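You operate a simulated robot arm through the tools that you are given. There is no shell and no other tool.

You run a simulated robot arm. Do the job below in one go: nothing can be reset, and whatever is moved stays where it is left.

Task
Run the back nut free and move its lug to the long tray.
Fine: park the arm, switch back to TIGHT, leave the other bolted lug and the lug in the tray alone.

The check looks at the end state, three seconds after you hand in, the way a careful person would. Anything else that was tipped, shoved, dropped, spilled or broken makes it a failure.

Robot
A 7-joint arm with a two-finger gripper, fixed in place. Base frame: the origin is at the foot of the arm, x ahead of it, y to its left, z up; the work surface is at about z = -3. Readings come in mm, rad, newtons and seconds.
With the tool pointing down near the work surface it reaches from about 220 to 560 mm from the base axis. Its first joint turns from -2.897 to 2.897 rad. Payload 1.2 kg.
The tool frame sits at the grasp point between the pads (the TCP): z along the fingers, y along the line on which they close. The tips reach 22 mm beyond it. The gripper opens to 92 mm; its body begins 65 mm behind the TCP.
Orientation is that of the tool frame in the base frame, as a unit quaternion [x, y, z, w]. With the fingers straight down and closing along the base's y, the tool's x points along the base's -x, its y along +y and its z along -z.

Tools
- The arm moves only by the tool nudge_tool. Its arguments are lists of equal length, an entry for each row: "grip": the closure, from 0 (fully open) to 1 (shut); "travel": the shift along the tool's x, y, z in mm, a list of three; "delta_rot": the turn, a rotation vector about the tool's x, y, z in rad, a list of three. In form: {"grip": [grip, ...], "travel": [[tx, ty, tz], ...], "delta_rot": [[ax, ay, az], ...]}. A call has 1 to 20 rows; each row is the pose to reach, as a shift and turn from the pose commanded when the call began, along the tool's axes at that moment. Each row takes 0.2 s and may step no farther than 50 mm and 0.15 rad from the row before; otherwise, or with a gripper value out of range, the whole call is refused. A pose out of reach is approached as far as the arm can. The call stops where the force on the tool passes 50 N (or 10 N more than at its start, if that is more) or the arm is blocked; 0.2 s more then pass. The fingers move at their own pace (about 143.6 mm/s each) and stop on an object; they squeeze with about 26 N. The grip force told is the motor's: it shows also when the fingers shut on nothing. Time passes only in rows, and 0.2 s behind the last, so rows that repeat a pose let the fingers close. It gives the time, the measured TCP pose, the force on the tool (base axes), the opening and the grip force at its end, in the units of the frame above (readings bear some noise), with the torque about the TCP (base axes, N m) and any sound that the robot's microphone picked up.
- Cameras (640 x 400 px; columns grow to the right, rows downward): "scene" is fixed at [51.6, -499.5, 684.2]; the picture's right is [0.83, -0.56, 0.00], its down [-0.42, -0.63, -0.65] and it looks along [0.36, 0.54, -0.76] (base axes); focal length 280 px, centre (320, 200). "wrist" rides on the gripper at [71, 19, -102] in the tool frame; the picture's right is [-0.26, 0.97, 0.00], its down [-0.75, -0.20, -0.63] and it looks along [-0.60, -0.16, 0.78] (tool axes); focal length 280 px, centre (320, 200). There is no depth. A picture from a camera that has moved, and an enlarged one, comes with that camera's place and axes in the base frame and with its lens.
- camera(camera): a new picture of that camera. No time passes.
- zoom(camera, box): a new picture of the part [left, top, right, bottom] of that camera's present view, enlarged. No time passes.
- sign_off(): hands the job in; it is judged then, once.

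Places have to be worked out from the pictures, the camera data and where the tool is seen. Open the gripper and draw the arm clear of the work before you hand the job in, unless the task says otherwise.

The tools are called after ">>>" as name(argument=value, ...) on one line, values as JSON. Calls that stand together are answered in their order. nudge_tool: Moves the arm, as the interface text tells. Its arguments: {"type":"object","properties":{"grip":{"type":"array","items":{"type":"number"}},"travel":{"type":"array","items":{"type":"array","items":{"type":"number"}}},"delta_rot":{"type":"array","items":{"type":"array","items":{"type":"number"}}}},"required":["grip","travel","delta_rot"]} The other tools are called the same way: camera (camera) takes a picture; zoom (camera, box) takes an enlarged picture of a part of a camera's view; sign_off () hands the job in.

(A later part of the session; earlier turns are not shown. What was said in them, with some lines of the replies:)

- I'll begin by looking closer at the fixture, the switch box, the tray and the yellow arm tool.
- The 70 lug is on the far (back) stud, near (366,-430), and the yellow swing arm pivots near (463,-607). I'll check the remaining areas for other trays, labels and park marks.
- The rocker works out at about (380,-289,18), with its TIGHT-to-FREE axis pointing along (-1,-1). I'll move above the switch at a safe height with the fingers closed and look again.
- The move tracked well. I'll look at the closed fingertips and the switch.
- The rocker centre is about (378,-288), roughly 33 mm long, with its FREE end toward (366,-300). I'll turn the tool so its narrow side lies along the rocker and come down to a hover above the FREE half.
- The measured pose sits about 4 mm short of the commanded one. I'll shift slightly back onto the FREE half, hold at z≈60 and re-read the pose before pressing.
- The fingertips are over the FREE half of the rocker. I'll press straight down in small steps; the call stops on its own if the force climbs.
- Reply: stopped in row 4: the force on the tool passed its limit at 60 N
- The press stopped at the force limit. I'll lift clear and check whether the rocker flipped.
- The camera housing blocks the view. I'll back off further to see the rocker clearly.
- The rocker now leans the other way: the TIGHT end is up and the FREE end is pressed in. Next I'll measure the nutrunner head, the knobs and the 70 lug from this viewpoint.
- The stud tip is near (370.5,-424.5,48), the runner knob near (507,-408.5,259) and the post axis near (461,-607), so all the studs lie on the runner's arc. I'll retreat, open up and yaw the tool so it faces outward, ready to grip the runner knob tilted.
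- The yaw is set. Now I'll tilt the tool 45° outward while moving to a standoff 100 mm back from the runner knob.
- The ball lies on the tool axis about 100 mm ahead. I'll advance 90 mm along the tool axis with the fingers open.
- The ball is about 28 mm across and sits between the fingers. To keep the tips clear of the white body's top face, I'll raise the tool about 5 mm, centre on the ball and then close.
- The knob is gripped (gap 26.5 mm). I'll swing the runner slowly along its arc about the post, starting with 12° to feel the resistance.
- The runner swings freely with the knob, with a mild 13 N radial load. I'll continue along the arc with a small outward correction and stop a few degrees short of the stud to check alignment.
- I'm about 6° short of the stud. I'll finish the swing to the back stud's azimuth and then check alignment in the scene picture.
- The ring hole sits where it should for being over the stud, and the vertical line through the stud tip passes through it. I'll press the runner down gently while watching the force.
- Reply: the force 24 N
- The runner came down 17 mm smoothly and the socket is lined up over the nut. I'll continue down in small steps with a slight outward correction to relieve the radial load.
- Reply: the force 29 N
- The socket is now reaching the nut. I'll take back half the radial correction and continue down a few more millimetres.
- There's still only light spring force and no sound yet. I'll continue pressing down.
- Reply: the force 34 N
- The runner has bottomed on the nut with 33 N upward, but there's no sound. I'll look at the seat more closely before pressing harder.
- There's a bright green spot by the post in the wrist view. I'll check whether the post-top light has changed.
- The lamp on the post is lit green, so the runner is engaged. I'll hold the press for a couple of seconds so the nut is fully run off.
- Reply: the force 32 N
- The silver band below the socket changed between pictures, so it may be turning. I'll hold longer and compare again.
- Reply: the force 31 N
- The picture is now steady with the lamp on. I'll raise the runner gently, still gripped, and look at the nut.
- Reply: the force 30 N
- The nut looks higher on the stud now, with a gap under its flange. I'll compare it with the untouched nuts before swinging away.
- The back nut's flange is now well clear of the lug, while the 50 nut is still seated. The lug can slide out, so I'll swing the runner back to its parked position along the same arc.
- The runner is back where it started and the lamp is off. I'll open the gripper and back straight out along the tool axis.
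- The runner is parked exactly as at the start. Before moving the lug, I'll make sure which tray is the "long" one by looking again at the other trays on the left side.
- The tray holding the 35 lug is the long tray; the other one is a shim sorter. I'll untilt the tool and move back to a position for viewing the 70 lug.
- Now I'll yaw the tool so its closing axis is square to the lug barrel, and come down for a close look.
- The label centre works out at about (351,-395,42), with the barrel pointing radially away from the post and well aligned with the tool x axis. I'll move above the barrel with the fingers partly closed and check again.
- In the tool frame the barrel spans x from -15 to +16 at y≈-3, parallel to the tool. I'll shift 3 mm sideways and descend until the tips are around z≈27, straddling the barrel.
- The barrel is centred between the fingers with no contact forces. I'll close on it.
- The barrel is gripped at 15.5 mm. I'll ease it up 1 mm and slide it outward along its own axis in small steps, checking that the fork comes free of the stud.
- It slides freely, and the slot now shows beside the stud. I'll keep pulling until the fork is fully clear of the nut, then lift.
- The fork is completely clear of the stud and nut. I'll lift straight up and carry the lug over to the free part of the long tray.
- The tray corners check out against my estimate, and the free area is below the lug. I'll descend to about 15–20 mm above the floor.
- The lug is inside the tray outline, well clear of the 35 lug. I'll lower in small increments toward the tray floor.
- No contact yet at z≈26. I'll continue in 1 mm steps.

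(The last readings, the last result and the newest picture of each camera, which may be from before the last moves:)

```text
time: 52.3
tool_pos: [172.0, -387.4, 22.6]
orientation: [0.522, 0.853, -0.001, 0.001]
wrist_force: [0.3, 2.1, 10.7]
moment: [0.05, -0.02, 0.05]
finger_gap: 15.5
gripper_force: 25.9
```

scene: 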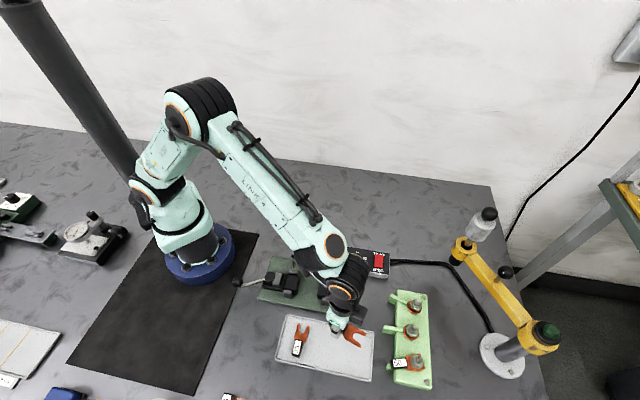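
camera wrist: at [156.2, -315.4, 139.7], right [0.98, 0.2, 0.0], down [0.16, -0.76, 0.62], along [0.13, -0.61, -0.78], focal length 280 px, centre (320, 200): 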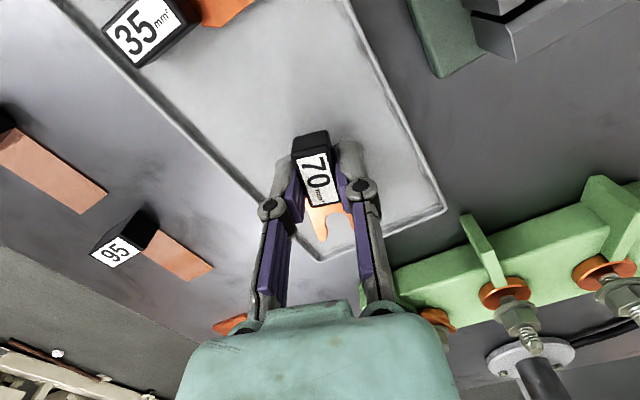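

I have 10 N of contact with the tray floor. I'll open just enough to release, staying inside the tray rim, and then lift away.

>>> nudge_tool(grip=[0.9, 0.8, 0.72, 0.66, 0.66, 0.66, 0.66, 0.66, 0.66, 0.6], travel=[[0, 0, -0.5], [0, 0, -0.5], [0, 0, -0.5], [0, 0, -0.5], [0, 0, -0.5], [0, 0, -5], [0, 0, -15], [0, 0, -35], [0, 0, -65], [0, 0, -95]], delta_rot=[[0, 0, 0], [0, 0, 0], [0, 0, 0], [0, 0, 0], [0, 0, 0], [0, 0, 0], [0, 0, 0], [0, 0, 0], [0, 0, 0], [0, 0, 0]])

>>> camera(camera="wrist")

>>> zoom(camera="scene", box=[270, 300, 390, 390])

```text
time: 54.5
tool_pos: [167.0, -386.9, 117.8]
orientation: [0.522, 0.853, -0.002, 0.0]
wrist_force: [0.3, -0.1, 0.2]
moment: [-0.04, -0.03, -0.01]
finger_gap: 37.0
gripper_force: 0.1
```

```text
taken
camera wrist: at [152.6, -316.0, 219.5], right [0.98, 0.2, 0.0], down [0.16, -0.76, 0.62], along [0.13, -0.61, -0.78], focal length 280 px, centre (320, 200)
```

wrist: 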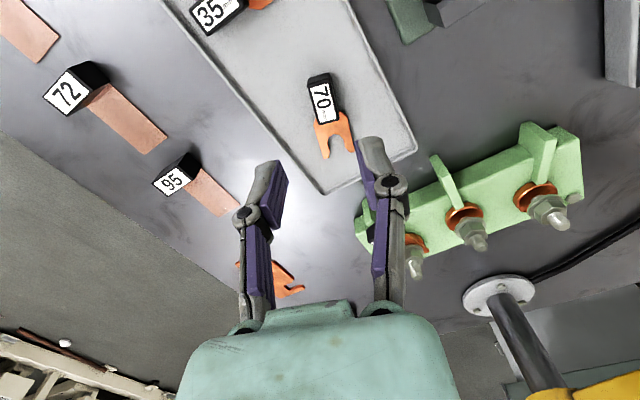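

```text
4.44 times, centred on (330, 345) of scene
camera zoom: at [51.6, -499.5, 684.2], right [0.83, -0.56, 0.0], down [-0.42, -0.63, -0.65], along [0.36, 0.54, -0.76], focal length 1243 px, centre (276, -444)
```

zoom: 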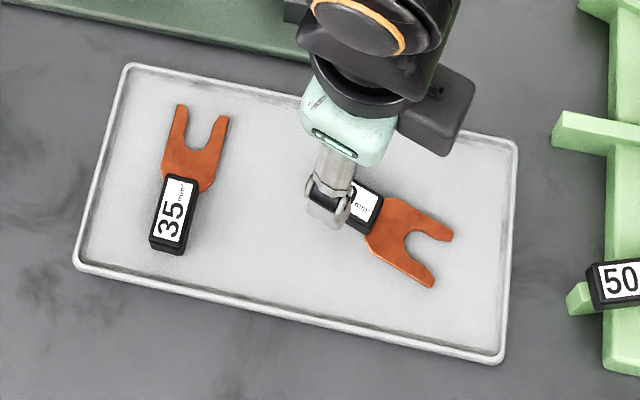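

The 70 lug lies flat in the long tray and the 35 lug is untouched. Now I'll rise, turn back to the switch-press orientation and move over toward the rocker.

>>> nudge_tool(grip=[0.6, 0.6, 0.7, 0.8, 0.9, 1, 1, 1, 1, 1, 1, 1, 1, 1, 1], travel=[[0, 5, -30], [0, 15, -60], [0, 30, -85], [0, 45, -100], [0, 60, -110], [0, 76, -115], [0, 92, -120], [0, 108, -122], [0, 124, -122], [0, 140, -122], [-1, 155, -122], [-1, 170, -122], [-1, 183, -122], [-1.2, 193.7, -122], [-1.2, 193.7, -122]], delta_rot=[[0, 0, -0.14], [0, 0, -0.28], [0, 0, -0.42], [0, 0, -0.56], [0, 0, -0.7], [0, 0, -0.84], [0, 0, -0.98], [0, 0, -1.12], [0, 0, -1.26], [0, 0, -1.4], [0, 0, -1.54], [0, 0, -1.68], [0, 0, -1.82], [0, 0, -1.92], [0, 0, -1.92]])

>>> camera(camera="wrist")

>>> camera(camera="scene")

```text
time: 57.7
tool_pos: [344.4, -303.1, 240.5]
orientation: [-0.399, 0.917, 0.0, -0.001]
wrist_force: [0.2, -0.7, 1.0]
moment: [0.02, 0.06, 0.01]
finger_gap: 0.0
gripper_force: 26.1
```

```text
taken
camera wrist: at [282.4, -341.5, 342.6], right [-0.53, 0.85, 0.0], down [0.66, 0.41, 0.62], along [0.53, 0.33, -0.78], focal length 280 px, centre (320, 200)
```

wrist: 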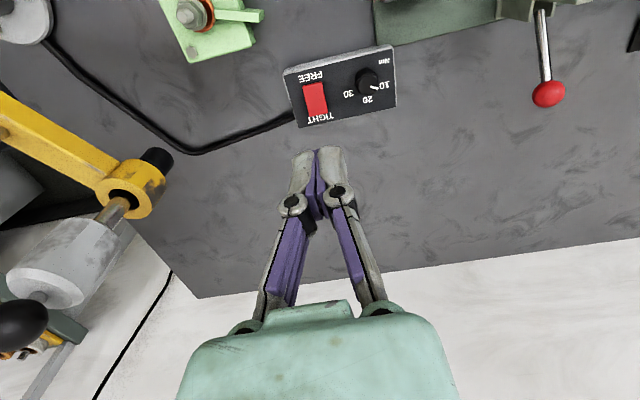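

```text
taken
```

scene: 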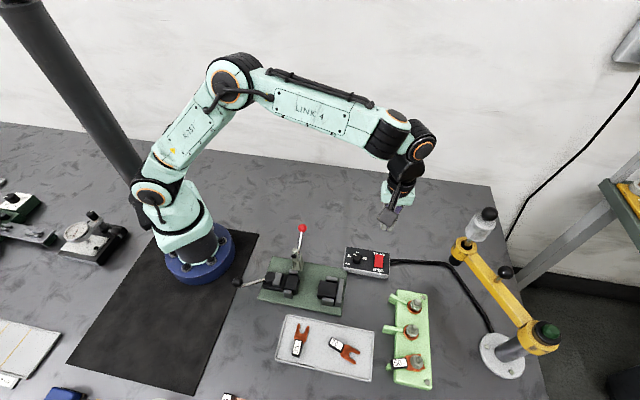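

>>> zoom(camera="wrist", box=[270, 40, 410, 140])

```text
4.00 times, centred on (340, 90) of wrist
camera zoom: at [282.4, -341.5, 342.6], right [-0.53, 0.85, 0.0], down [0.66, 0.41, 0.62], along [0.53, 0.33, -0.78], focal length 1122 px, centre (240, 640)
```

zoom: 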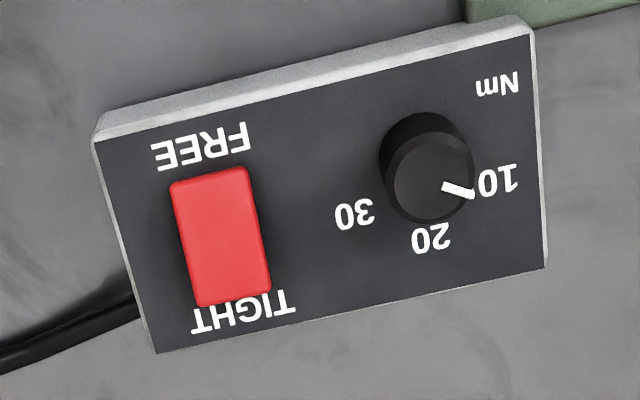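

In the tool frame the TIGHT half's press point is at about (-46,-15). I'll move over it and descend to a hover.

>>> nudge_tool(grip=[1, 1, 1, 1, 1, 1, 1], travel=[[-15, -5, 40], [-30, -10, 80], [-46, -15, 120], [-46, -15, 150], [-46, -15, 170], [-46, -15, 178], [-46, -15, 178]], delta_rot=[[0, 0, 0], [0, 0, 0], [0, 0, 0], [0, 0, 0], [0, 0, 0], [0, 0, 0], [0, 0, 0]])

>>> zoom(camera="wrist", box=[250, 40, 410, 220])

```text
time: 59.3
tool_pos: [386.9, -279.7, 61.0]
orientation: [-0.399, 0.917, -0.001, -0.001]
wrist_force: [-0.6, -0.2, 0.8]
moment: [0.03, 0.0, -0.01]
finger_gap: 0.0
gripper_force: 26.3
```

```text
2.22 times, centred on (330, 130) of wrist
camera zoom: at [324.5, -318.5, 163.0], right [-0.53, 0.85, 0.0], down [0.66, 0.41, 0.62], along [0.53, 0.33, -0.78], focal length 623 px, centre (298, 356)
```

zoom: 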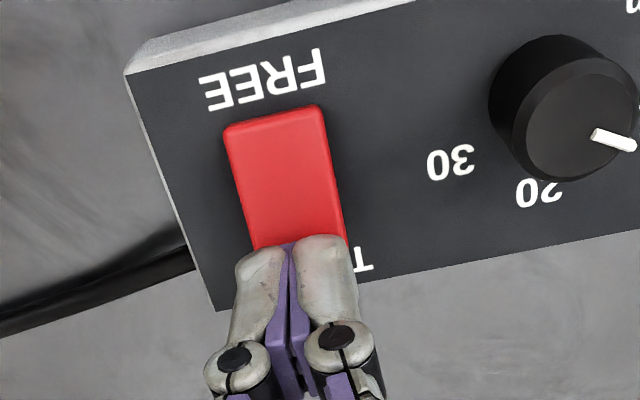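

The fingertips will land on the TIGHT half, about 13 mm from the pivot, mirroring the first press. I'll press down now.

>>> nudge_tool(grip=[1, 1, 1, 1, 1, 1, 1, 1], travel=[[1, 0, 4], [1, 0, 8], [1, 0, 11], [1, 0, 14], [1, 0, 16], [1, 0, 18], [1, 0, 20], [1, 0, 22]], delta_rot=[[0, 0, 0], [0, 0, 0], [0, 0, 0], [0, 0, 0], [0, 0, 0], [0, 0, 0], [0, 0, 0], [0, 0, 0]])

>>> zoom(camera="wrist", box=[250, 40, 410, 220])

```text
time: 60.2
tool_pos: [385.7, -278.8, 52.2]
orientation: [-0.4, 0.917, 0.0, -0.001]
wrist_force: [-2.2, 3.4, 9.9]
moment: [0.04, 0.13, -0.05]
finger_gap: 6.0
gripper_force: 28.2
stopped in row 4: the force on the tool passed its limit at 60 N (the readings are from after the stop); the commanded pose is now the measured one
```

```text
2.22 times, centred on (330, 130) of wrist
camera zoom: at [323.5, -318.1, 155.0], right [-0.53, 0.85, 0.0], down [0.66, 0.41, 0.62], along [0.53, 0.33, -0.78], focal length 623 px, centre (298, 356)
```

zoom: 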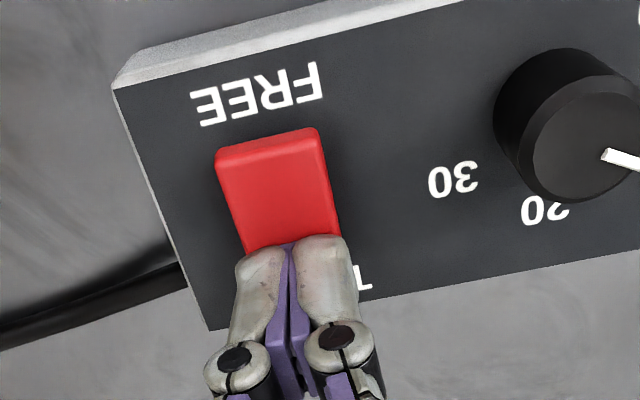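

The FREE end is now raised, so the switch is back at TIGHT. I'll lift straight off, verify, and start retreating.

>>> nudge_tool(grip=[1, 1, 1, 1, 1], travel=[[0, 0, -15], [0, 0, -50], [0, 0, -90], [0, 0, -130], [0, 0, -170]], delta_rot=[[0, 0, 0], [0, 0, 0], [0, 0, 0], [0, 0, 0], [0, 0, 0]])

>>> zoom(camera="scene", box=[330, 230, 410, 290])

```text
time: 61.4
tool_pos: [386.9, -277.1, 223.9]
orientation: [-0.4, 0.916, 0.0, 0.0]
wrist_force: [-0.5, -0.8, -0.5]
moment: [-0.03, -0.01, -0.02]
finger_gap: 0.2
gripper_force: 27.7
```

```text
6.67 times, centred on (370, 260) of scene
camera zoom: at [51.6, -499.5, 684.2], right [0.83, -0.56, 0.0], down [-0.42, -0.63, -0.65], along [0.36, 0.54, -0.76], focal length 1864 px, centre (-13, -200)
```

zoom: 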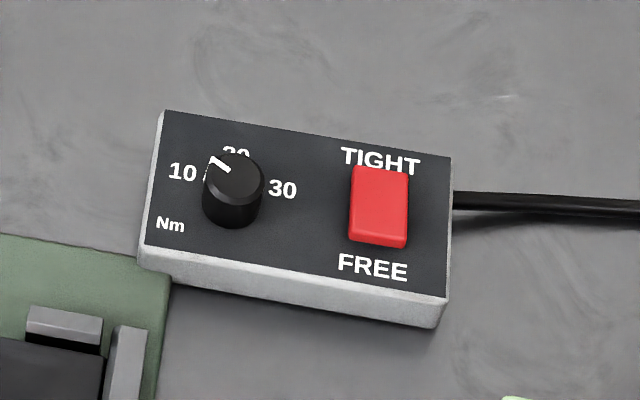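

The switch picture matches the starting TIGHT state exactly. I'll open the gripper and return to the start pose, clear of the work.

>>> nudge_tool(grip=[1, 0.7, 0.3, 0, 0, 0, 0, 0, 0, 0, 0], travel=[[8, 12, -40], [20, 32, -75], [35, 56, -105], [50, 82, -135], [65, 108, -160], [80, 134, -185], [95, 160, -205], [110, 184, -220], [120, 200, -230], [126.3, 209, -233], [126.3, 209, -233]], delta_rot=[[0, 0, 0.1], [0, 0, 0.2], [0, 0, 0.3], [0, 0, 0.4], [0, 0, 0.5], [0, 0, 0.6], [0, 0, 0.7], [0, 0, 0.8], [0, 0, 0.82], [0, 0, 0.82], [0, 0, 0.82]])

>>> camera(camera="scene")

>>> camera(camera="wrist")

>>> zoom(camera="scene", box=[260, 270, 460, 400])

>>> zoom(camera="scene", box=[420, 190, 580, 390])

```text
time: 63.8
tool_pos: [148.4, -226.7, 456.7]
orientation: [-0.001, 1.0, 0.0, -0.001]
wrist_force: [-0.4, -0.6, -0.1]
moment: [0.0, 0.0, 0.0]
finger_gap: 91.9
gripper_force: 0.1
```

```text
taken
```

scene: 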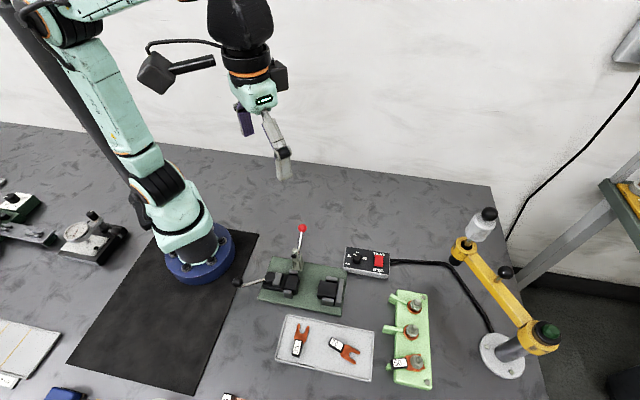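

```text
taken
camera wrist: at [76.4, -208.4, 557.7], right [0.26, 0.97, 0.0], down [0.75, -0.2, 0.62], along [0.6, -0.16, -0.78], focal length 280 px, centre (320, 200)
```

wrist: 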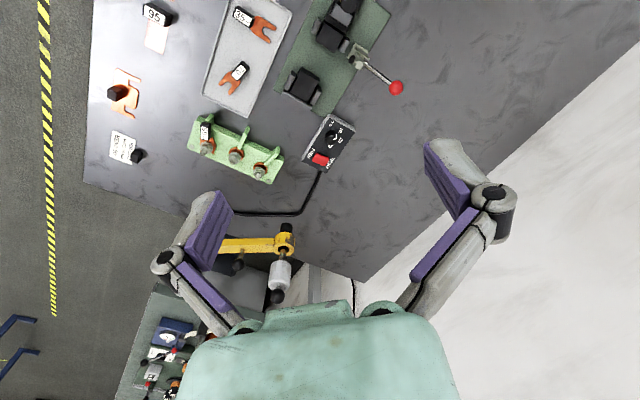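

```text
3.08 times, centred on (360, 335) of scene
camera zoom: at [51.6, -499.5, 684.2], right [0.83, -0.56, 0.0], down [-0.42, -0.63, -0.65], along [0.36, 0.54, -0.76], focal length 860 px, centre (197, -215)
```

zoom: 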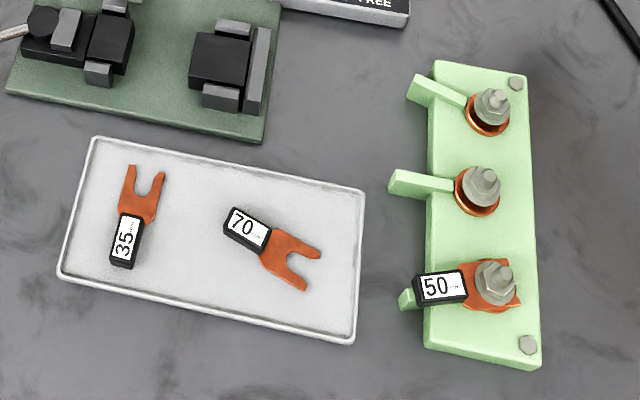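

```text
2.00 times, centred on (500, 290) of scene
camera zoom: at [51.6, -499.5, 684.2], right [0.83, -0.56, 0.0], down [-0.42, -0.63, -0.65], along [0.36, 0.54, -0.76], focal length 559 px, centre (-40, 20)
```

zoom: 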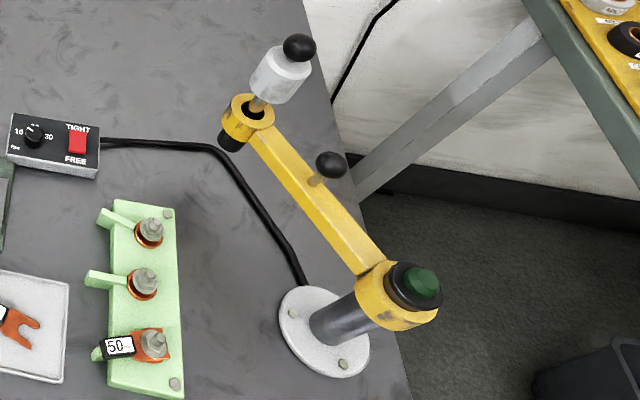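

The final pictures show the back nut run up and its 70 lug lying flat in the long tray. The 35 and 50 lugs are where they were, the runner is parked, the switch is at TIGHT, and the robot is clear with its gripper open. I'm handing in the job.

>>> sign_off()

```text
The job is handed in.
```

The back nut is loose, and its lug (the 70) is lying flat in the long tray.

- **Which nut:** I took "back" to mean the stud farthest from the scene camera, which is also the farthest ahead of the robot. The nut is still on its stud, backed off enough for the fork to slide out.
- **Runner arm:** it is parked where it started, and its lamp is off.
- **Switch:** it went to FREE for the job and is back at TIGHT; the picture matches the one from the start. I did not touch the torque dial.
- **Other lugs:** the bolted 50 lug and the 35 lug in the tray look unmoved in the final pictures.
- **Robot:** it is back at its start pose with the gripper open.

Both switch presses stopped at the force limit (about 60 N), but the pictures show the rocker flipped each time.
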